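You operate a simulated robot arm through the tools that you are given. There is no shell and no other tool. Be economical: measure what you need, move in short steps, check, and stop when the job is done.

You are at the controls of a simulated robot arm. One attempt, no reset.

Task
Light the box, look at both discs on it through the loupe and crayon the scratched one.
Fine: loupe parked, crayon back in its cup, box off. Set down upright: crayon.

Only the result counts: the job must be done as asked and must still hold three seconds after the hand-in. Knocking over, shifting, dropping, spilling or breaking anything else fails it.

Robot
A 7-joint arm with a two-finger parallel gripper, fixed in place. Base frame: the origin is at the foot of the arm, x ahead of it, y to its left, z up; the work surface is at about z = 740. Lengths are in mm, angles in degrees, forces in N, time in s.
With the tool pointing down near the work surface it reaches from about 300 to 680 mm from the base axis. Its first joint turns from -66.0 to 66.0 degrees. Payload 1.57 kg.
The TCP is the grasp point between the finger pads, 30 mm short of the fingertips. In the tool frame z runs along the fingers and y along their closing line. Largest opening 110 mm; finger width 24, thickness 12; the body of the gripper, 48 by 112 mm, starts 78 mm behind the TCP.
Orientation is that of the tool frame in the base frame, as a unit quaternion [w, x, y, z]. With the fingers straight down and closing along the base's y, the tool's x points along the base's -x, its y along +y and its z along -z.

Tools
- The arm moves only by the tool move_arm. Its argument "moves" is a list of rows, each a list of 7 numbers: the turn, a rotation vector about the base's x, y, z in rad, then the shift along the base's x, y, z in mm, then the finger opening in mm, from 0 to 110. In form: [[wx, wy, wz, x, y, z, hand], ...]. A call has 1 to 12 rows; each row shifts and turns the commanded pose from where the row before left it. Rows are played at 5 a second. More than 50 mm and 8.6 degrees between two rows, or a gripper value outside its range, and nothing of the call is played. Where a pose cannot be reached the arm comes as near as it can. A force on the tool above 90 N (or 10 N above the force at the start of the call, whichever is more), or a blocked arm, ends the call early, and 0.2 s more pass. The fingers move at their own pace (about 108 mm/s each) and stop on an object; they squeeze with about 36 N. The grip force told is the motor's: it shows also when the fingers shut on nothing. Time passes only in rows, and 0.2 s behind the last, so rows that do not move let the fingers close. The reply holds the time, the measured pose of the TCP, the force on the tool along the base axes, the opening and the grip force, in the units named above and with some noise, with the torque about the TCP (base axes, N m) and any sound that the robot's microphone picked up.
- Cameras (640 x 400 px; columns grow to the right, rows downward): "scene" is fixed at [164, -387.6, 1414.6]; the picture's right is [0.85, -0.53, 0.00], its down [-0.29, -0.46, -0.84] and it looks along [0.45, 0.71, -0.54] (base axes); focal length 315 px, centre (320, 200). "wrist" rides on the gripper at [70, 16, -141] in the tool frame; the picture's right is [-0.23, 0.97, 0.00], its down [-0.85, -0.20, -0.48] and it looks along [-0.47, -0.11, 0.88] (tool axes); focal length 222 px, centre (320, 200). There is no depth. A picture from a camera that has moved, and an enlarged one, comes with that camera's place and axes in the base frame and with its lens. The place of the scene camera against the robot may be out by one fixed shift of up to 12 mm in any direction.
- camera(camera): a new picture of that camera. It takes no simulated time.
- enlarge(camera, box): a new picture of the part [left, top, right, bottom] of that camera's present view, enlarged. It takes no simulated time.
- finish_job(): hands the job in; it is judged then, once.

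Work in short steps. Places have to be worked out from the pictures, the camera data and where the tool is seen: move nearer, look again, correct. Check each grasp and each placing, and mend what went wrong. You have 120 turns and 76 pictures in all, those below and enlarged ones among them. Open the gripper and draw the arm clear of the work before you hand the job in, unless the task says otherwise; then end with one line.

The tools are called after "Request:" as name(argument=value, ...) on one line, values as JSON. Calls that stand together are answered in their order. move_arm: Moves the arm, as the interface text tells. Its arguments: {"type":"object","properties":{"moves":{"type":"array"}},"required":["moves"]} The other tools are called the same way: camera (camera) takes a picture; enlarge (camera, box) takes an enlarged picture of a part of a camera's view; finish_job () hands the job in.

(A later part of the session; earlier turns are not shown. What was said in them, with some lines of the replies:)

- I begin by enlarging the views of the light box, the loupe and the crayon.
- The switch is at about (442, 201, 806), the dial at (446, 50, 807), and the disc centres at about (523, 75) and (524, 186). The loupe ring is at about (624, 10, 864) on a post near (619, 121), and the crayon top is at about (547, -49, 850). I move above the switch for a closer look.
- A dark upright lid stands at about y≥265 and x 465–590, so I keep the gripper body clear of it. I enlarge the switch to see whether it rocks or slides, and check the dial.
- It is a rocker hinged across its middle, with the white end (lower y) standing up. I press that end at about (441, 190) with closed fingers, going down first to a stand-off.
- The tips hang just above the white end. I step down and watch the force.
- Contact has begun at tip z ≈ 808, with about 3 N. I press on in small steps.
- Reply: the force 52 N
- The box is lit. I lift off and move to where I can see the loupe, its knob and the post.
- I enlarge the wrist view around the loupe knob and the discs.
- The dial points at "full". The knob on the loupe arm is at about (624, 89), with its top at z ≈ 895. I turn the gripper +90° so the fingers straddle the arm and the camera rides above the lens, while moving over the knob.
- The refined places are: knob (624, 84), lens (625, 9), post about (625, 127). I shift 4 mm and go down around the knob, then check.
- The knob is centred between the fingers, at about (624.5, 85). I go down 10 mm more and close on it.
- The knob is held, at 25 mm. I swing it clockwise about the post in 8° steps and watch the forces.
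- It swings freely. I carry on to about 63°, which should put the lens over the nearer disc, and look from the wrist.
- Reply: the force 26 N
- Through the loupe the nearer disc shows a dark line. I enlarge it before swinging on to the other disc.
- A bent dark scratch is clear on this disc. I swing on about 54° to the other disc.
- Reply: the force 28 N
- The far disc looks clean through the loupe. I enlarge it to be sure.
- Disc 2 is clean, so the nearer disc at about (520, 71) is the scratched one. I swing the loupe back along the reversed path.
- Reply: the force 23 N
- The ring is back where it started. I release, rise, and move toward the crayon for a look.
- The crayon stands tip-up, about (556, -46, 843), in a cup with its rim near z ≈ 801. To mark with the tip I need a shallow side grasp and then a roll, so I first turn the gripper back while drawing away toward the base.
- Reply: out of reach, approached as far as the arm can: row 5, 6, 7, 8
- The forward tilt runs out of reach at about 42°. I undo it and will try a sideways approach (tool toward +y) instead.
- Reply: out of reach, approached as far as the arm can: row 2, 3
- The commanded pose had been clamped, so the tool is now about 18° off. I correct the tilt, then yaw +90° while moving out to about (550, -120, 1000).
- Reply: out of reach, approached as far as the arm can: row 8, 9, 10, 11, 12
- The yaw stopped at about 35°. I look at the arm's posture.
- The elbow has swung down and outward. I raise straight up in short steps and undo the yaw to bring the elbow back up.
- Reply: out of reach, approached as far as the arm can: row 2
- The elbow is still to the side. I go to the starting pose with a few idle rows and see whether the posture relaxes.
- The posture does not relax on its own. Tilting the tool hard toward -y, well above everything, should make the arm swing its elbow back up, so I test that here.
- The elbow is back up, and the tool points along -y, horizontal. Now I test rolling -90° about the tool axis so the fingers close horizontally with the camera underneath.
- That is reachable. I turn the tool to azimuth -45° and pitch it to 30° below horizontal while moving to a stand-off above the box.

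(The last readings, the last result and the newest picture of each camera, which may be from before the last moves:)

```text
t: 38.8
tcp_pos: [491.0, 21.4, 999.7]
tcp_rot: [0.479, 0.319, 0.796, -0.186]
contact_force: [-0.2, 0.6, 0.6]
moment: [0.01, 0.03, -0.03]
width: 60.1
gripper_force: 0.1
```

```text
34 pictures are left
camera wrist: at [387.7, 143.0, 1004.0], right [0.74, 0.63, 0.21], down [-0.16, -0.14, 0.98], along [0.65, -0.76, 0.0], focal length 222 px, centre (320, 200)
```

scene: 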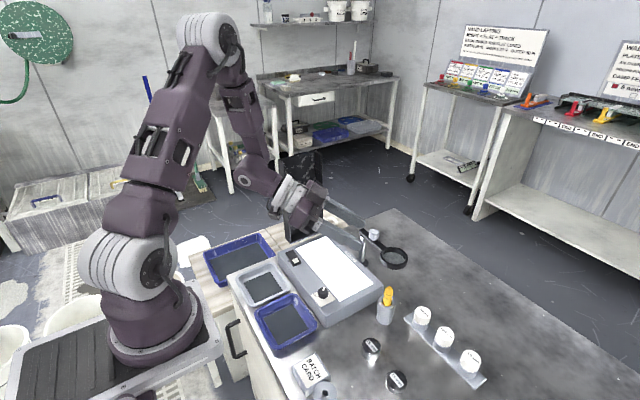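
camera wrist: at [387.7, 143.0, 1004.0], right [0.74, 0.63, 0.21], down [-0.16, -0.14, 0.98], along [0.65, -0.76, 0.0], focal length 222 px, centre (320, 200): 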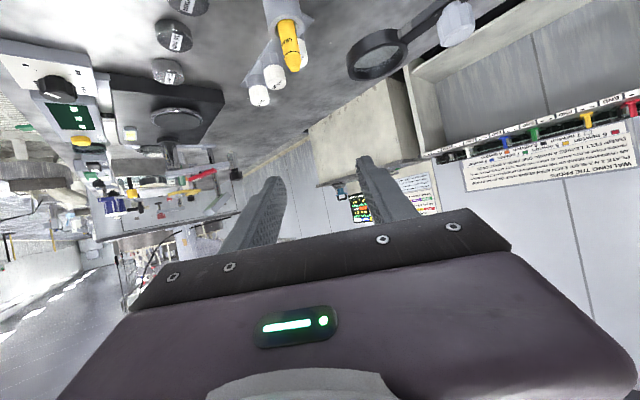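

The posture is right: elbow up, tool 28° below horizontal, closing line level. I go down to a pre-grasp about 70 mm short of the crayon and look.

Request:
move_arm(moves=[[0, 0, 0, 2, -4, -35, 50], [0, 0, 0, 2, -4, -35, 50], [0, 0, 0, 2, -4, -35, 50], [0, 0, 0, 2, -4, -32, 50]])

Request:
camera(camera="wrist")

Request:
enlarge(camera="scene", box=[270, 180, 430, 340])

```text
t: 39.8
tcp_pos: [498.4, 5.9, 863.5]
tcp_rot: [0.481, 0.319, 0.795, -0.187]
contact_force: [1.1, 1.6, 0.1]
moment: [-0.01, -0.01, 0.02]
width: 50.1
gripper_force: 0.0
```

```text
33 pictures are left
camera wrist: at [395.3, 127.1, 867.2], right [0.74, 0.63, 0.21], down [-0.16, -0.14, 0.98], along [0.65, -0.76, 0.0], focal length 222 px, centre (320, 200)
```

wrist: 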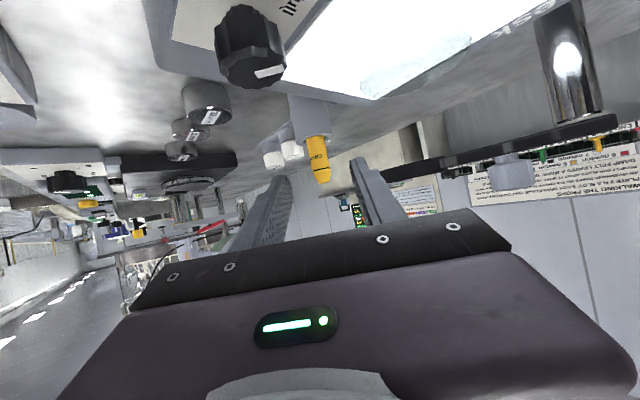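

```text
2.50 times, centred on (350, 260) of scene
camera zoom: at [164.0, -387.6, 1414.6], right [0.85, -0.53, 0.0], down [-0.29, -0.46, -0.84], along [0.45, 0.71, -0.54], focal length 787 px, centre (245, 50)
```

zoom: 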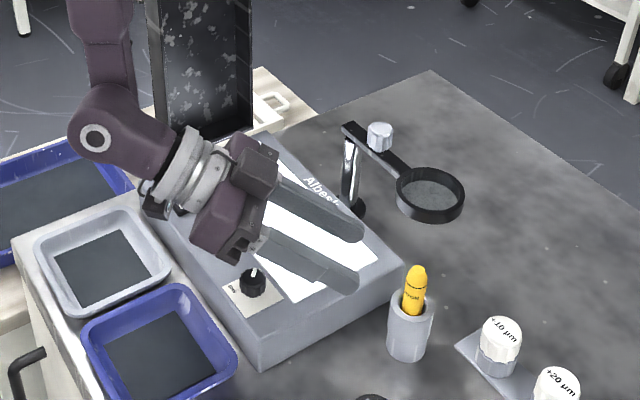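

From here the crayon is vertical, axis at (556.5, -49.5), rim z ≈ 802, tip z ≈ 849, in line with the fingers. I advance 70 mm along the tool axis.

Request:
move_arm(moves=[[0, 0, 0, 11.4, -10.6, -8.2, 50], [0, 0, 0, 11.4, -10.6, -8.2, 50], [0, 0, 0, 11.2, -10.6, -8.2, 50], [0, 0, 0, 11.2, -10.6, -8.2, 50]])

Request:
camera(camera="wrist")

Request:
enlarge(camera="scene", box=[340, 240, 420, 330])

```text
t: 40.8
tcp_pos: [540.9, -37.6, 829.6]
tcp_rot: [0.48, 0.319, 0.796, -0.186]
contact_force: [0.6, -0.6, -0.2]
moment: [0.0, 0.01, 0.02]
width: 50.2
gripper_force: 0.0
```

```text
31 pictures are left
camera wrist: at [439.6, 83.1, 834.1], right [0.74, 0.63, 0.21], down [-0.16, -0.14, 0.98], along [0.65, -0.76, 0.0], focal length 222 px, centre (320, 200)
```

wrist: 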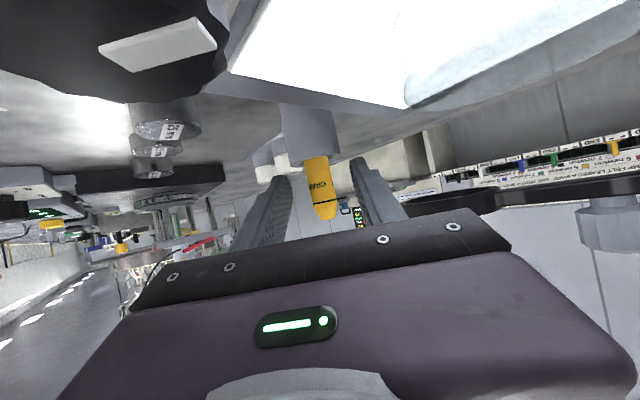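

```text
4.44 times, centred on (380, 285) of scene
camera zoom: at [164.0, -387.5, 1414.6], right [0.85, -0.53, 0.0], down [-0.29, -0.46, -0.84], along [0.45, 0.71, -0.54], focal length 1399 px, centre (53, -178)
```

zoom: 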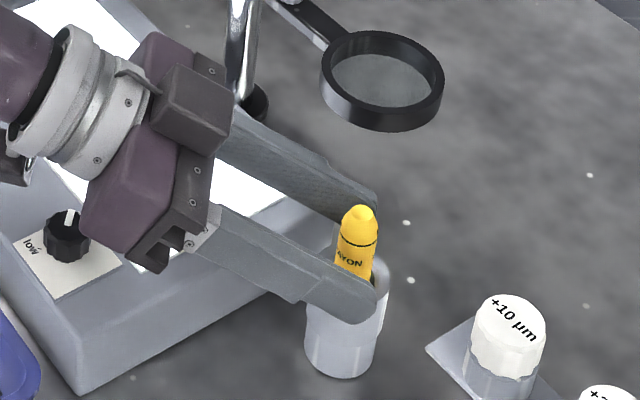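

The crayon sits centred near the fingertips, just above the rim. I close the fingers.

Request:
move_arm(moves=[[0, 0, 0, 0, 0, 0, 30], [0, 0, 0, 0, 0, 0, 20], [0, 0, 0, 0, 0, 0, 10], [0, 0, 0, 0, 0, 0, 10], [0, 0, 0, 0, 0, 0, 10]])

Request:
enlarge(camera="scene", box=[340, 240, 420, 330])

```text
t: 42.0
tcp_pos: [542.1, -37.6, 830.2]
tcp_rot: [0.48, 0.318, 0.796, -0.186]
contact_force: [0.7, 0.4, 0.2]
moment: [-0.03, 0.02, 0.01]
width: 17.2
gripper_force: 32.6
```

```text
4.44 times, centred on (380, 285) of scene
camera zoom: at [164.0, -387.6, 1414.6], right [0.85, -0.53, 0.0], down [-0.29, -0.46, -0.84], along [0.45, 0.71, -0.54], focal length 1399 px, centre (53, -178)
```

zoom: 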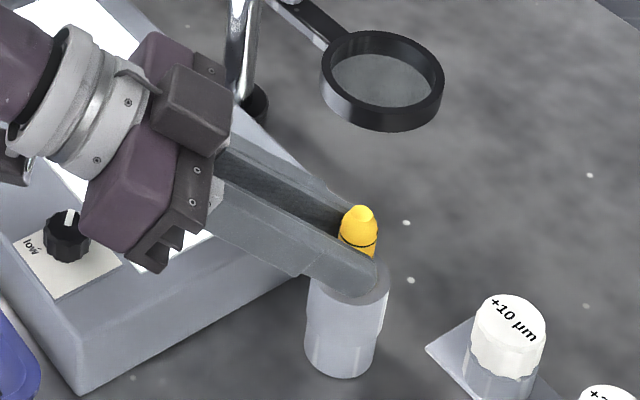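

It is gripped at 17.2 mm. I lift it straight up and look at its lower end.

Request:
move_arm(moves=[[0, 0, 0, 0, 0, 15, 10], [0, 0, 0, 0, 0, 25, 10], [0, 0, 0, 0, 0, 25, 10], [0, 0, 0, 0, 0, 25, 10], [0, 0, 0, 0, 0, 25, 10], [0, 0, 0, 0, 0, 25, 10]])

Request:
enlarge(camera="scene", box=[330, 190, 430, 330])

Request:
camera(camera="wrist")

```text
t: 43.4
tcp_pos: [542.9, -37.7, 969.8]
tcp_rot: [0.48, 0.319, 0.796, -0.186]
contact_force: [0.6, -0.3, 1.0]
moment: [-0.02, 0.02, 0.0]
width: 16.9
gripper_force: 32.1
```

```text
2.86 times, centred on (380, 260) of scene
camera zoom: at [164.0, -387.6, 1414.6], right [0.85, -0.53, 0.0], down [-0.29, -0.46, -0.84], along [0.45, 0.71, -0.54], focal length 899 px, centre (149, 29)
```

zoom: 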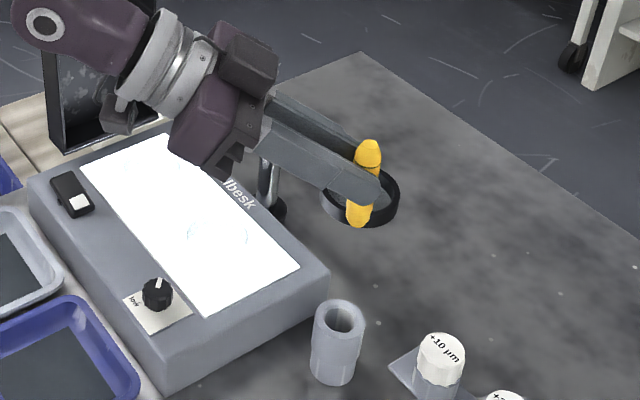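

```text
27 pictures are left
camera wrist: at [440.3, 84.0, 973.6], right [0.74, 0.63, 0.21], down [-0.16, -0.14, 0.98], along [0.65, -0.76, 0.0], focal length 222 px, centre (320, 200)
```

wrist: 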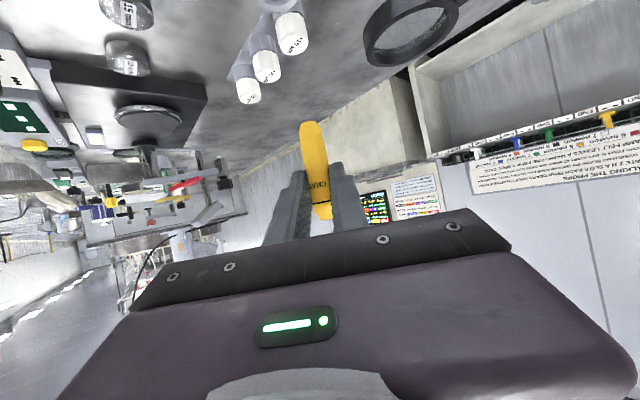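

I enlarge the crayon's lower end.

Request:
enlarge(camera="wrist", box=[275, 105, 355, 225])

```text
3.33 times, centred on (315, 165) of wrist
camera zoom: at [440.3, 84.0, 973.6], right [0.74, 0.63, 0.21], down [-0.16, -0.14, 0.98], along [0.65, -0.76, 0.0], focal length 740 px, centre (337, 317)
```

zoom: 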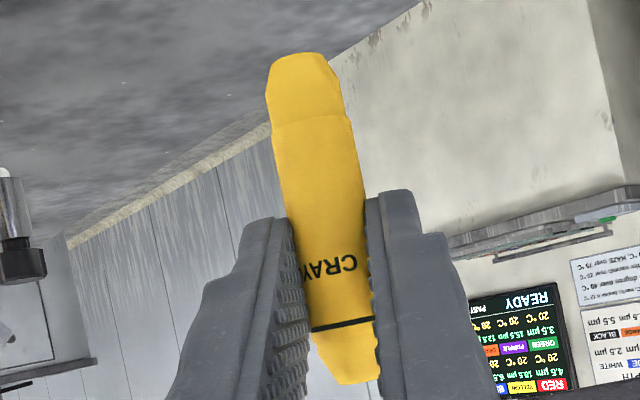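

The lower end is also tapered, like a crayon tip, about 60 mm below the TCP (length about 80). I try marking with that end first, carrying the upright crayon over the scratched disc at about (521, 73).

Request:
move_arm(moves=[[0, 0, 0, -9, 30.7, 0, 10], [0, 0, 0, -9, 30.7, -12, 10], [0, 0, 0, -9, 30.7, -18, 10], [0, 0, 0, -9, 30.7, -20, 10]])

Request:
enlarge(camera="scene", box=[290, 210, 390, 310])

Request:
camera(camera="wrist")

```text
t: 44.4
tcp_pos: [505.8, 84.6, 919.6]
tcp_rot: [0.48, 0.319, 0.795, -0.187]
contact_force: [-0.9, 0.0, -0.1]
moment: [0.02, 0.04, 0.0]
width: 17.1
gripper_force: 32.3
```

```text
4.00 times, centred on (340, 260) of scene
camera zoom: at [164.0, -387.6, 1414.6], right [0.85, -0.53, 0.0], down [-0.29, -0.46, -0.84], along [0.45, 0.71, -0.54], focal length 1259 px, centre (240, -40)
```

zoom: 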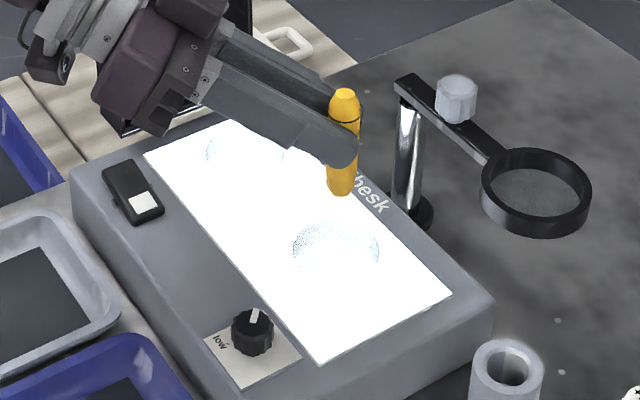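

```text
24 pictures are left
camera wrist: at [403.3, 206.4, 924.3], right [0.74, 0.63, 0.21], down [-0.16, -0.14, 0.98], along [0.65, -0.76, 0.0], focal length 222 px, centre (320, 200)
```

wrist: 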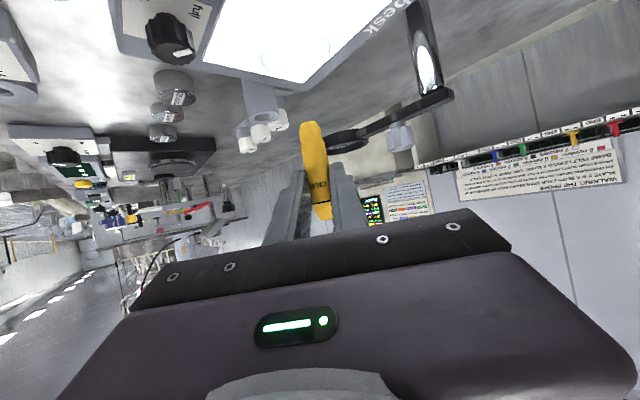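

The crayon's lower end is above the disc. I descend to just over the glass, then feel down in small steps.

Request:
move_arm(moves=[[0, 0, 0, -2, 1, -15, 10], [0, 0, 0, 0, 0, -12, 10], [0, 0, 0, 0, 0, -6, 10], [0, 0, 0, 0, 0, -3, 10]])

Request:
enlarge(camera="scene", box=[310, 230, 370, 290])

```text
t: 45.4
tcp_pos: [504.6, 84.4, 883.3]
tcp_rot: [0.48, 0.319, 0.795, -0.186]
contact_force: [-0.2, -0.1, 0.2]
moment: [-0.01, -0.01, -0.01]
width: 17.1
gripper_force: 32.2
```

```text
6.67 times, centred on (340, 260) of scene
camera zoom: at [164.0, -387.6, 1414.6], right [0.85, -0.53, 0.0], down [-0.29, -0.46, -0.84], along [0.45, 0.71, -0.54], focal length 2098 px, centre (187, -200)
```

zoom: 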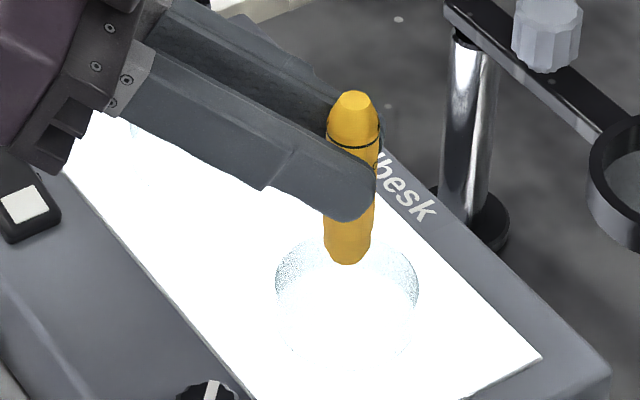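

The end is about 10 mm above the disc's centre. I feel my way down.

Request:
move_arm(moves=[[0, 0, 0, 0, 0, -2, 10], [0, 0, 0, 0, 0, -2, 10], [0, 0, 0, 0, 0, -1, 10], [0, 0, 0, 0, 0, -1, 10]])

Request:
move_arm(moves=[[0, 0, 0, 0, 0, -1, 10], [0, 0, 0, 0, 0, 0, 10]])

Request:
move_arm(moves=[[0, 0, 0, 0, 0, -1, 10], [0, 0, 0, 0, 0, 0, 10]])

```text
t: 46.4
tcp_pos: [503.7, 86.3, 879.2]
tcp_rot: [0.481, 0.318, 0.795, -0.186]
contact_force: [-0.6, -0.3, -0.3]
moment: [0.02, 0.02, 0.01]
width: 16.9
gripper_force: 32.1
```

```text
t: 47.0
tcp_pos: [503.2, 85.7, 877.2]
tcp_rot: [0.48, 0.319, 0.795, -0.187]
contact_force: [0.7, 0.6, 0.1]
moment: [-0.01, 0.02, 0.02]
width: 17.1
gripper_force: 32.3
```

```text
t: 47.6
tcp_pos: [504.4, 85.6, 877.0]
tcp_rot: [0.48, 0.319, 0.795, -0.187]
contact_force: [-0.5, 0.2, -0.2]
moment: [0.01, -0.02, 0.02]
width: 17.1
gripper_force: 31.9
```

Request:
move_arm(moves=[[0, 0, 0, 0, 0, -1, 10], [0, 0, 0, 0, 0, 0, 10]])

Request:
move_arm(moves=[[0, 0, 0, 0, 0, -1, 10], [0, 0, 0, 0, 0, 0, 10]])

Request:
move_arm(moves=[[0, 0, 0, 0, 0, -1, 10], [0, 0, 0, 0, 0, 0, 10]])

```text
t: 48.2
tcp_pos: [504.2, 86.3, 875.9]
tcp_rot: [0.48, 0.318, 0.796, -0.185]
contact_force: [0.2, -1.1, 0.2]
moment: [-0.01, -0.01, 0.0]
width: 17.1
gripper_force: 31.5
```

```text
t: 48.8
tcp_pos: [504.3, 86.5, 874.2]
tcp_rot: [0.48, 0.319, 0.796, -0.186]
contact_force: [-0.3, -0.6, -0.4]
moment: [0.02, -0.05, 0.03]
width: 16.9
gripper_force: 31.6
```

```text
t: 49.4
tcp_pos: [504.7, 85.5, 874.0]
tcp_rot: [0.48, 0.319, 0.796, -0.187]
contact_force: [0.4, -0.2, -0.9]
moment: [-0.01, 0.03, 0.02]
width: 16.8
gripper_force: 32.3
```

There is still no contact at TCP z ≈ 874 (lower end ≈ 814). I continue in 1 mm steps.

Request:
move_arm(moves=[[0, 0, 0, 0, 0, -1, 10], [0, 0, 0, 0, 0, 0, 10]])

Request:
move_arm(moves=[[0, 0, 0, 0, 0, -1, 10], [0, 0, 0, 0, 0, 0, 10]])

Request:
enlarge(camera="scene", box=[310, 230, 370, 290])

```text
t: 50.0
tcp_pos: [503.7, 86.7, 872.9]
tcp_rot: [0.48, 0.319, 0.796, -0.186]
contact_force: [-0.5, -0.4, 0.5]
moment: [0.02, 0.0, -0.01]
width: 16.9
gripper_force: 32.1
```

```text
t: 50.6
tcp_pos: [503.5, 85.3, 871.3]
tcp_rot: [0.48, 0.319, 0.796, -0.186]
contact_force: [-0.9, 0.1, -0.6]
moment: [0.02, 0.01, -0.02]
width: 17.2
gripper_force: 31.7
```

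```text
6.67 times, centred on (340, 260) of scene
camera zoom: at [164.0, -387.6, 1414.6], right [0.85, -0.53, 0.0], down [-0.29, -0.46, -0.84], along [0.45, 0.71, -0.54], focal length 2098 px, centre (187, -200)
```

zoom: 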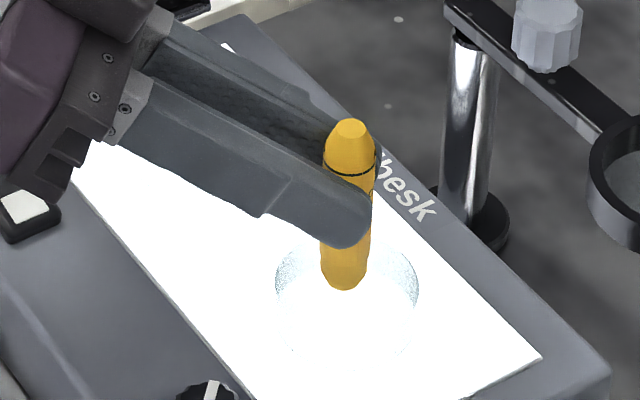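

It looks about to touch. I keep stepping down.

Request:
move_arm(moves=[[0, 0, 0, 0, 0, -1, 10], [0, 0, 0, 0, 0, 0, 10]])

Request:
move_arm(moves=[[0, 0, 0, 0, 0, -1, 10], [0, 0, 0, 0, 0, 0, 10]])

Request:
move_arm(moves=[[0, 0, 0, 0, 0, -1, 10], [0, 0, 0, 0, 0, 0, 10]])

```text
t: 51.2
tcp_pos: [503.5, 86.0, 869.6]
tcp_rot: [0.48, 0.319, 0.796, -0.186]
contact_force: [-0.3, -0.2, 0.0]
moment: [0.04, -0.03, -0.02]
width: 16.8
gripper_force: 31.6
```

```text
t: 51.8
tcp_pos: [503.6, 86.7, 869.1]
tcp_rot: [0.48, 0.319, 0.796, -0.186]
contact_force: [0.0, -0.6, 0.3]
moment: [0.02, -0.04, -0.02]
width: 16.8
gripper_force: 32.5
```

```text
t: 52.4
tcp_pos: [505.2, 85.5, 869.5]
tcp_rot: [0.48, 0.319, 0.795, -0.187]
contact_force: [0.6, -0.2, -0.2]
moment: [0.04, -0.02, -0.01]
width: 17.0
gripper_force: 32.0
```

Request:
move_arm(moves=[[0, 0, 0, 0, 0, -1, 10], [0, 0, 0, 0, 0, 0, 10]])

Request:
move_arm(moves=[[0, 0, 0, 0, 0, -1, 10], [0, 0, 0, 0, 0, 0, 10]])

Request:
enlarge(camera="scene", box=[310, 230, 370, 290])

```text
t: 53.0
tcp_pos: [504.4, 85.5, 868.5]
tcp_rot: [0.48, 0.319, 0.796, -0.186]
contact_force: [-0.4, -0.1, -0.8]
moment: [-0.02, 0.0, -0.03]
width: 17.0
gripper_force: 31.7
```

```text
t: 53.6
tcp_pos: [504.3, 87.3, 866.8]
tcp_rot: [0.481, 0.319, 0.795, -0.186]
contact_force: [-0.9, 0.1, 7.5]
moment: [-0.09, -0.1, -0.04]
width: 17.0
gripper_force: 31.9
```

```text
6.67 times, centred on (340, 260) of scene
camera zoom: at [163.8, -387.6, 1414.6], right [0.85, -0.53, 0.0], down [-0.29, -0.46, -0.84], along [0.45, 0.71, -0.54], focal length 2098 px, centre (187, -200)
```

zoom: 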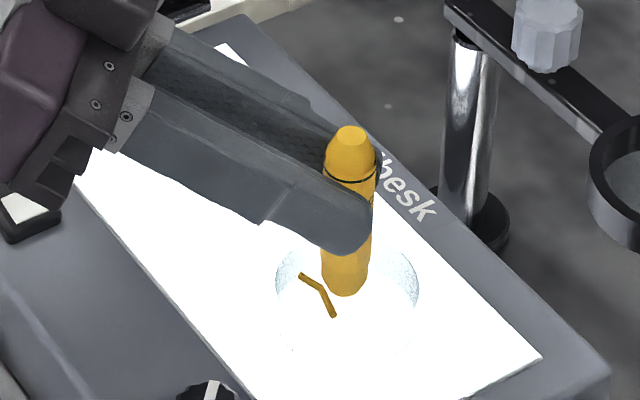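

Contact at 7.5 N, and a crayon-coloured mark has appeared on the disc. I lift straight off and look.

Request:
move_arm(moves=[[0, 0, 0, 0, 0, 3, 10], [0, 0, 0, 0, 0, 20, 10], [0, 0, 0, 0, 0, 30, 10], [0, 0, 0, 0, 0, 30, 10], [0, 0, 0, 0, 0, 20, 10]])

Request:
enlarge(camera="scene", box=[300, 210, 390, 330])

```text
t: 54.8
tcp_pos: [505.8, 86.1, 970.8]
tcp_rot: [0.48, 0.32, 0.795, -0.186]
contact_force: [0.2, -0.5, 0.3]
moment: [0.02, -0.02, 0.01]
width: 16.8
gripper_force: 32.0
```

```text
3.33 times, centred on (345, 270) of scene
camera zoom: at [164.0, -387.6, 1414.6], right [0.85, -0.53, 0.0], down [-0.29, -0.46, -0.84], along [0.45, 0.71, -0.54], focal length 1049 px, centre (237, -33)
```

zoom: 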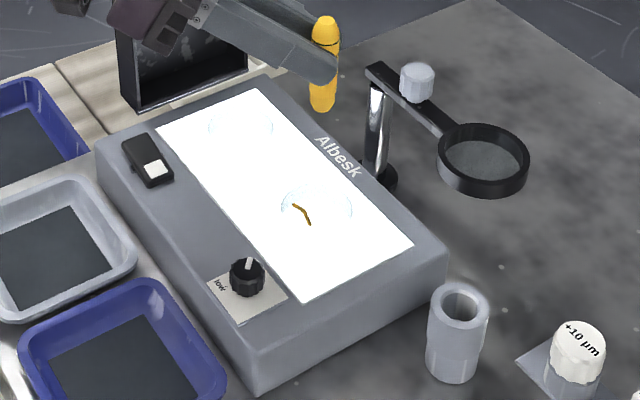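

The scratched disc is marked. I carry the crayon back over its cup by reversing my exact displacements (38, -123.8).

Request:
move_arm(moves=[[0, 0, 0, 9.5, -30.95, 0, 10], [0, 0, 0, 9.5, -30.95, 0, 10], [0, 0, 0, 9.5, -30.95, 0, 10], [0, 0, 0, 9.5, -30.95, 0, 10], [0, 0, 0, 0, 0, -25, 10], [0, 0, 0, 0, 0, -25, 10], [0, 0, 0, 0, 0, 0, 10]])

Request:
enlarge(camera="scene", box=[350, 230, 420, 330])

Request:
camera(camera="wrist")

```text
t: 56.4
tcp_pos: [541.9, -37.2, 919.5]
tcp_rot: [0.481, 0.319, 0.796, -0.186]
contact_force: [-0.5, 0.3, -0.8]
moment: [0.0, -0.01, 0.02]
width: 17.1
gripper_force: 32.3
```

```text
4.00 times, centred on (385, 280) of scene
camera zoom: at [164.0, -387.6, 1414.6], right [0.85, -0.53, 0.0], down [-0.29, -0.46, -0.84], along [0.45, 0.71, -0.54], focal length 1259 px, centre (60, -120)
```

zoom: 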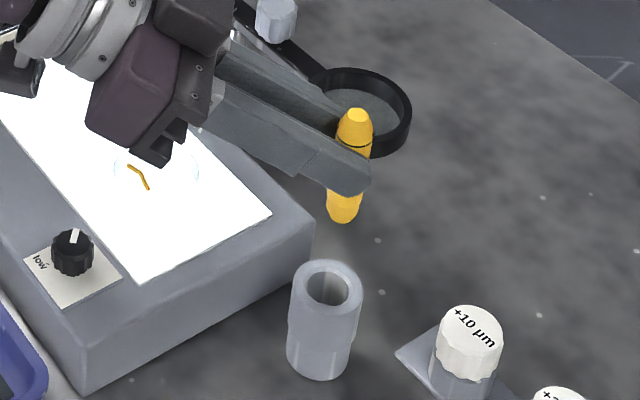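

```text
18 pictures are left
camera wrist: at [439.9, 83.8, 923.5], right [0.74, 0.63, 0.21], down [-0.16, -0.14, 0.98], along [0.65, -0.76, 0.0], focal length 222 px, centre (320, 200)
```

wrist: 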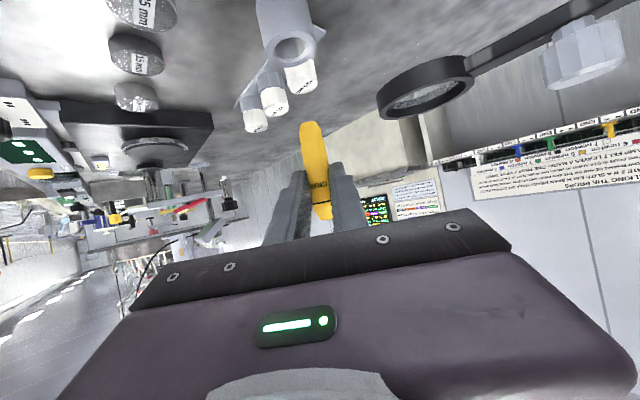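

The crayon is vertical above the cup. I lower it slowly and watch for contact.

Request:
move_arm(moves=[[0, 0, 0, 0, 0, -20, 10], [0, 0, 0, 0, 0, -20, 10], [0, 0, 0, 0, 0, -12, 10], [0, 0, 0, 0, 0, -8, 10], [0, 0, 0, 0, 0, -5, 10]])

Request:
enlarge(camera="scene", box=[350, 230, 420, 330])

```text
t: 57.6
tcp_pos: [542.0, -36.7, 854.7]
tcp_rot: [0.48, 0.319, 0.796, -0.186]
contact_force: [0.0, 0.9, -0.5]
moment: [-0.02, 0.01, 0.0]
width: 16.7
gripper_force: 32.0
```

```text
4.00 times, centred on (385, 280) of scene
camera zoom: at [164.0, -387.6, 1414.6], right [0.85, -0.53, 0.0], down [-0.29, -0.46, -0.84], along [0.45, 0.71, -0.54], focal length 1259 px, centre (60, -120)
```

zoom: 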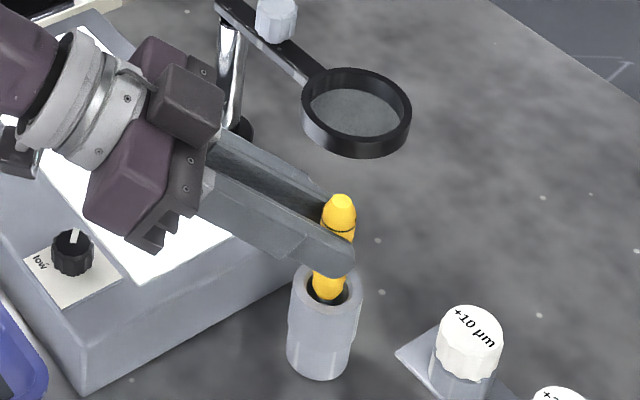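

It is entering the cup cleanly. I lower the remaining 23 mm.

Request:
move_arm(moves=[[0, 0, 0, 0, 0, -8, 10], [0, 0, 0, 0, 0, -7, 10], [0, 0, 0, 0, 0, -4, 10], [0, 0, 0, 0, 0, -2, 10], [0, 0, 0, 0, 0, -1.5, 10], [0, 0, 0, 0, 0, 0, 10]])

```text
t: 59.0
tcp_pos: [541.2, -37.2, 832.0]
tcp_rot: [0.481, 0.319, 0.795, -0.186]
contact_force: [-1.7, 0.3, -0.5]
moment: [-0.03, 0.03, -0.02]
width: 16.8
gripper_force: 32.0
```

It is 1–2 mm above the seat. I lower another millimetre, open the fingers, and check before drawing back.

Request:
move_arm(moves=[[0, 0, 0, 0, 0, -1, 10], [0, 0, 0, 0, 0, 0, 20], [0, 0, 0, 0, 0, 0, 30], [0, 0, 0, 0, 0, 0, 50], [0, 0, 0, 0, 0, 0, 50]])

Request:
enlarge(camera="scene", box=[350, 230, 420, 330])

```text
t: 60.2
tcp_pos: [540.6, -37.5, 830.8]
tcp_rot: [0.48, 0.319, 0.796, -0.186]
contact_force: [-0.4, -0.7, -0.1]
moment: [-0.01, -0.01, -0.01]
width: 49.9
gripper_force: 0.1
```

```text
4.00 times, centred on (385, 280) of scene
camera zoom: at [164.0, -387.6, 1414.6], right [0.85, -0.53, 0.0], down [-0.29, -0.46, -0.84], along [0.45, 0.71, -0.54], focal length 1259 px, centre (60, -120)
```

zoom: 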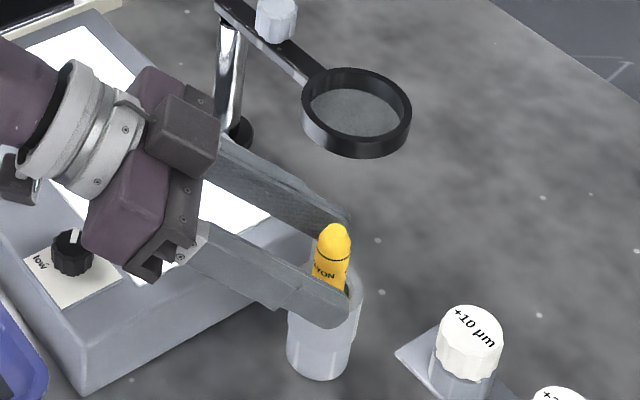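

The crayon stands upright in its cup. I back the fingers out along the tool axis, then rise.

Request:
move_arm(moves=[[0, 0, 0, -11.3, 10.6, 8.2, 50], [0, 0, 0, -11.3, 10.6, 8.2, 50], [0, 0, 0, -11.3, 10.6, 8.2, 50], [0, 0, 0, -11.3, 10.6, 8.2, 50], [0, 0, 0, -2, 4, 35, 30], [0, 0, 0, -2, 4, 40, 10], [0, 0, 0, -2, 4, 40, 0], [0, 0, 0, -2, 4, 30, 0]])

Request:
move_arm(moves=[[0.0926, 0.0926, 0, -4, 6, 3, 0], [0.0926, 0.0926, 0, -4, 6, 3, 0], [0.0926, 0.0926, 0, -4, 6, 3, 0], [0.0926, 0.0926, 0, -4, 6, 3, 0], [0.0926, 0.0926, 0, -4, 6, 3, 0], [0.0926, 0.0926, 0, -4, 6, 3, 0], [0.0926, 0.0926, 0, -4, 6, 3, 0], [0.0926, 0.0926, 0, -4, 6, 3, 0]])

Request:
camera(camera="scene")

```text
t: 62.0
tcp_pos: [490.2, 22.0, 1009.9]
tcp_rot: [0.48, 0.319, 0.796, -0.187]
contact_force: [0.4, -0.3, 0.0]
moment: [0.02, 0.03, 0.03]
width: 0.0
gripper_force: 21.4
```

```text
t: 63.8
tcp_pos: [457.1, 69.0, 1034.5]
tcp_rot: [0.021, 0.38, 0.925, 0.008]
contact_force: [-0.2, -0.6, -0.4]
moment: [0.01, 0.01, -0.01]
width: 0.1
gripper_force: 21.6
```

```text
15 pictures are left
```

scene: 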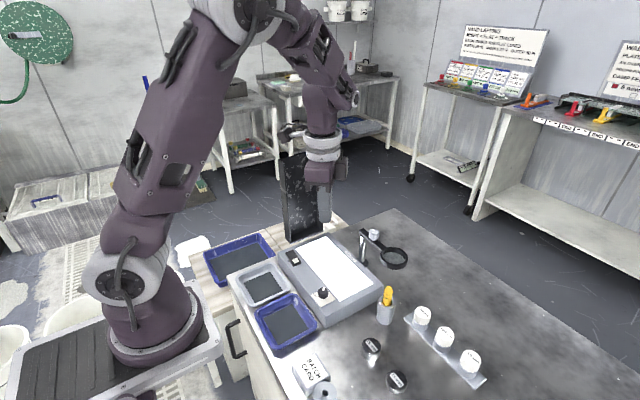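

The posture is good with the elbow up. I turn to the standard yaw, tilt 20° so the hand leans away from the lid, and move above the rocker's raised (+y) end.

Request:
move_arm(moves=[[-0.003, 0.007, 0.13, -1.7, 17.1, -5, 0], [-0.003, 0.007, 0.13, -1.7, 17.1, -5, 0], [-0.003, 0.007, 0.13, -1.7, 17.1, -5, 0], [-0.003, 0.007, 0.13, -1.7, 17.1, -5, 0], [-0.003, 0.007, 0.13, -1.7, 17.1, -5, 0], [-0.003, 0.007, 0.13, -1.7, 17.1, -5, 0], [0.116, 0, 0, -1.7, 17.1, -25, 0], [0.116, 0, 0, -1.7, 17.1, -25, 0], [0.116, 0, 0, -1.7, 17.1, -25, 0]])

Request:
enlarge(camera="scene", box=[260, 160, 360, 290])

Request:
camera(camera="wrist")

```text
t: 65.8
tcp_pos: [442.6, 224.5, 929.8]
tcp_rot: [0.002, 0.0, 0.985, 0.174]
contact_force: [-0.5, -0.3, 0.3]
moment: [0.0, 0.0, 0.0]
width: 0.0
gripper_force: 20.4
```

```text
3.08 times, centred on (310, 225) of scene
camera zoom: at [164.0, -387.6, 1414.6], right [0.85, -0.53, 0.0], down [-0.29, -0.46, -0.84], along [0.45, 0.71, -0.54], focal length 968 px, centre (351, 123)
```

zoom: 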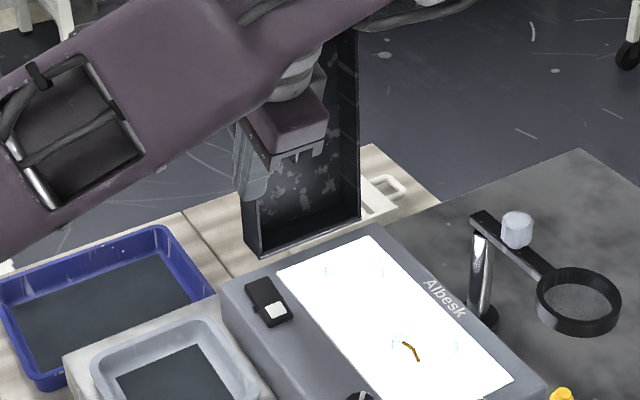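

```text
13 pictures are left
camera wrist: at [372.8, 192.8, 1067.4], right [0.23, 0.91, 0.33], down [0.85, -0.35, 0.38], along [0.47, 0.2, -0.86], focal length 222 px, centre (320, 200)
```

wrist: 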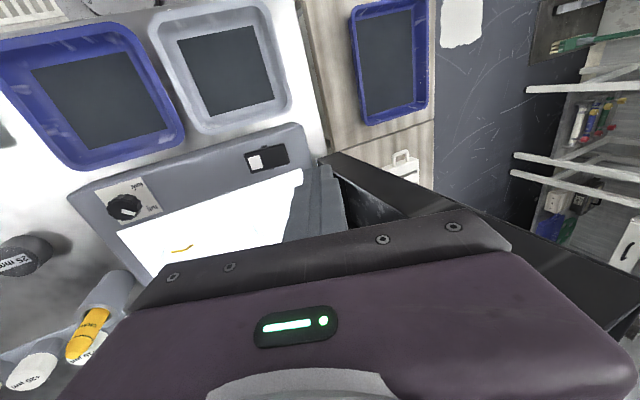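

I check the whole-arm posture before descending.

Request:
camera(camera="scene")

```text
12 pictures are left
```

scene: 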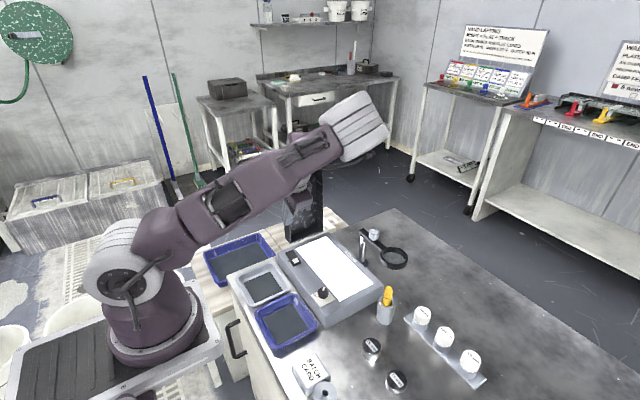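

The elbow is to the side but high and clear. I go down to just above the rocker's raised end.

Request:
move_arm(moves=[[0, 0, 0, -0.5, -0.5, -25, 0], [0, 0, 0, 0, 0, -25, 0], [0, 0, 0, 0, 0, -20, 0], [0, 0, 0, 0, 0, -8, 0]])

Request:
enlarge(camera="scene", box=[260, 190, 350, 290])

```text
t: 66.8
tcp_pos: [442.7, 223.1, 851.0]
tcp_rot: [0.002, 0.001, 0.985, 0.174]
contact_force: [-0.5, -0.5, -0.1]
moment: [-0.02, 0.01, -0.03]
width: 0.0
gripper_force: 21.1
```

```text
4.00 times, centred on (305, 240) of scene
camera zoom: at [164.0, -387.6, 1414.6], right [0.85, -0.53, 0.0], down [-0.29, -0.46, -0.84], along [0.45, 0.71, -0.54], focal length 1259 px, centre (380, 40)
```

zoom: 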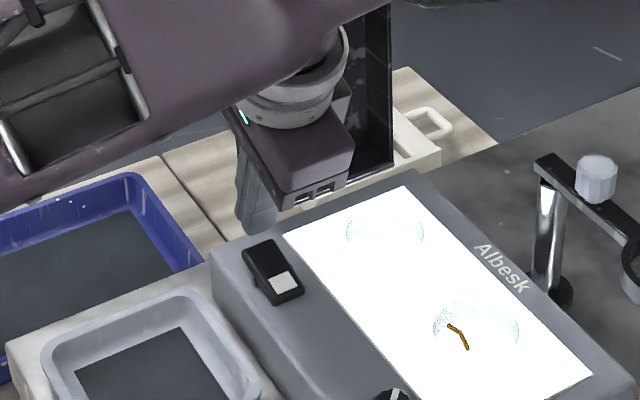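

The tip is right above the raised end. I step down and press.

Request:
move_arm(moves=[[0, 0, 0, 0, 0, -4, 0], [0, 0, 0, 0, 0, -3, 0], [0, 0, 0, 0, 0, -2, 0], [0, 0, 0, 0, 0, -2, 0], [0, 0, 0, 0, 0, -2, 0], [0, 0, 0, 0, 0, -1, 0]])

```text
t: 68.2
tcp_pos: [441.9, 222.4, 836.6]
tcp_rot: [0.002, 0.0, 0.985, 0.172]
contact_force: [-0.7, 2.4, 2.8]
moment: [0.08, 0.01, -0.04]
width: 0.0
gripper_force: 21.3
```

Request:
move_arm(moves=[[0, 0, 0, 0, 0, -2, 0], [0, 0, 0, 0, 0, -2, 0], [0, 0, 0, 0, 0, -1, 0], [0, 0, 0, 0, 0, -1, 0]])

Request:
enlarge(camera="scene", box=[260, 190, 350, 290])

```text
t: 69.2
tcp_pos: [440.8, 222.0, 830.1]
tcp_rot: [0.002, 0.001, 0.985, 0.173]
contact_force: [-2.1, -8.9, 22.9]
moment: [-0.26, 0.12, 0.0]
width: 0.2
gripper_force: 21.2
```

```text
4.00 times, centred on (305, 240) of scene
camera zoom: at [163.6, -387.9, 1414.6], right [0.85, -0.53, 0.0], down [-0.29, -0.46, -0.84], along [0.45, 0.71, -0.54], focal length 1259 px, centre (380, 40)
```

zoom: 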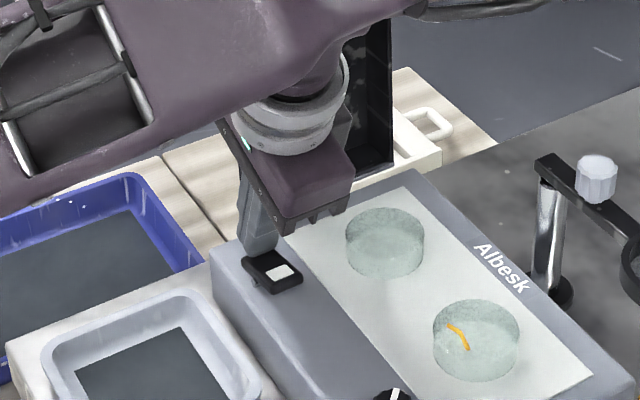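

The box is off, and the mark shows on the nearer disc. I lift off, draw the arm clear, open the gripper, and check everything.

Request:
move_arm(moves=[[0, 0, 0, 0, 0, 20, 0], [0, 0, 0, 0, -3, 40, 0], [0, 0, 0, 0, -10, 40, 20], [0, 0, 0, 0, -15, 45, 60], [0, 0, 0, -5, -20, 45, 60], [-0.116, 0, 0, -5, -20, 45, 60], [-0.116, 0, 0, -5, -20, 40, 60], [-0.116, 0, 0, -5, -20, 30, 60]])

Request:
camera(camera="scene")

Request:
enlarge(camera="scene", box=[270, 200, 430, 340])

```text
t: 71.0
tcp_pos: [421.6, 115.5, 1136.0]
tcp_rot: [0.001, -0.001, 1.0, -0.001]
contact_force: [-1.4, 0.3, 0.5]
moment: [-0.02, -0.03, -0.03]
width: 59.8
gripper_force: 0.0
```

```text
9 pictures are left
```

scene: 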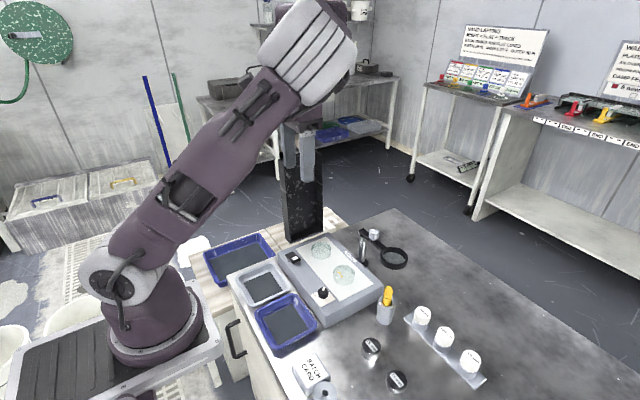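

```text
2.86 times, centred on (350, 270) of scene
camera zoom: at [163.9, -387.6, 1414.6], right [0.85, -0.53, 0.0], down [-0.29, -0.46, -0.84], along [0.45, 0.71, -0.54], focal length 899 px, centre (234, 0)
```

zoom: 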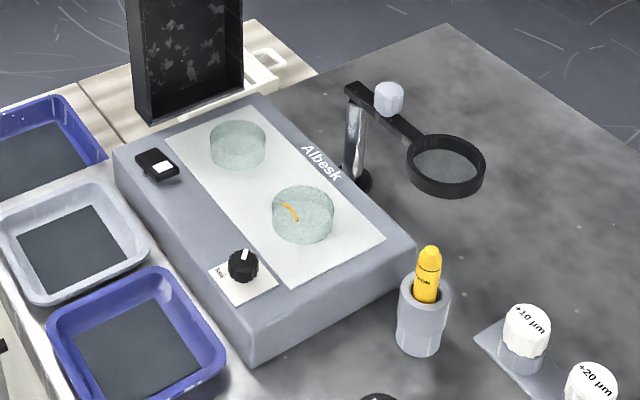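

The box is off, the loupe ring is where it started, the crayon stands in its cup, the scratched disc is marked and the arm is clear. I hand the job in.

Request:
finish_job()

```text
The job is handed in.
```

I lit the box and looked at both discs through the loupe. The one nearer the dial was scratched, so I crayoned that one. The loupe is parked, the crayon stands upright in its cup, the box is off, and the arm is clear.
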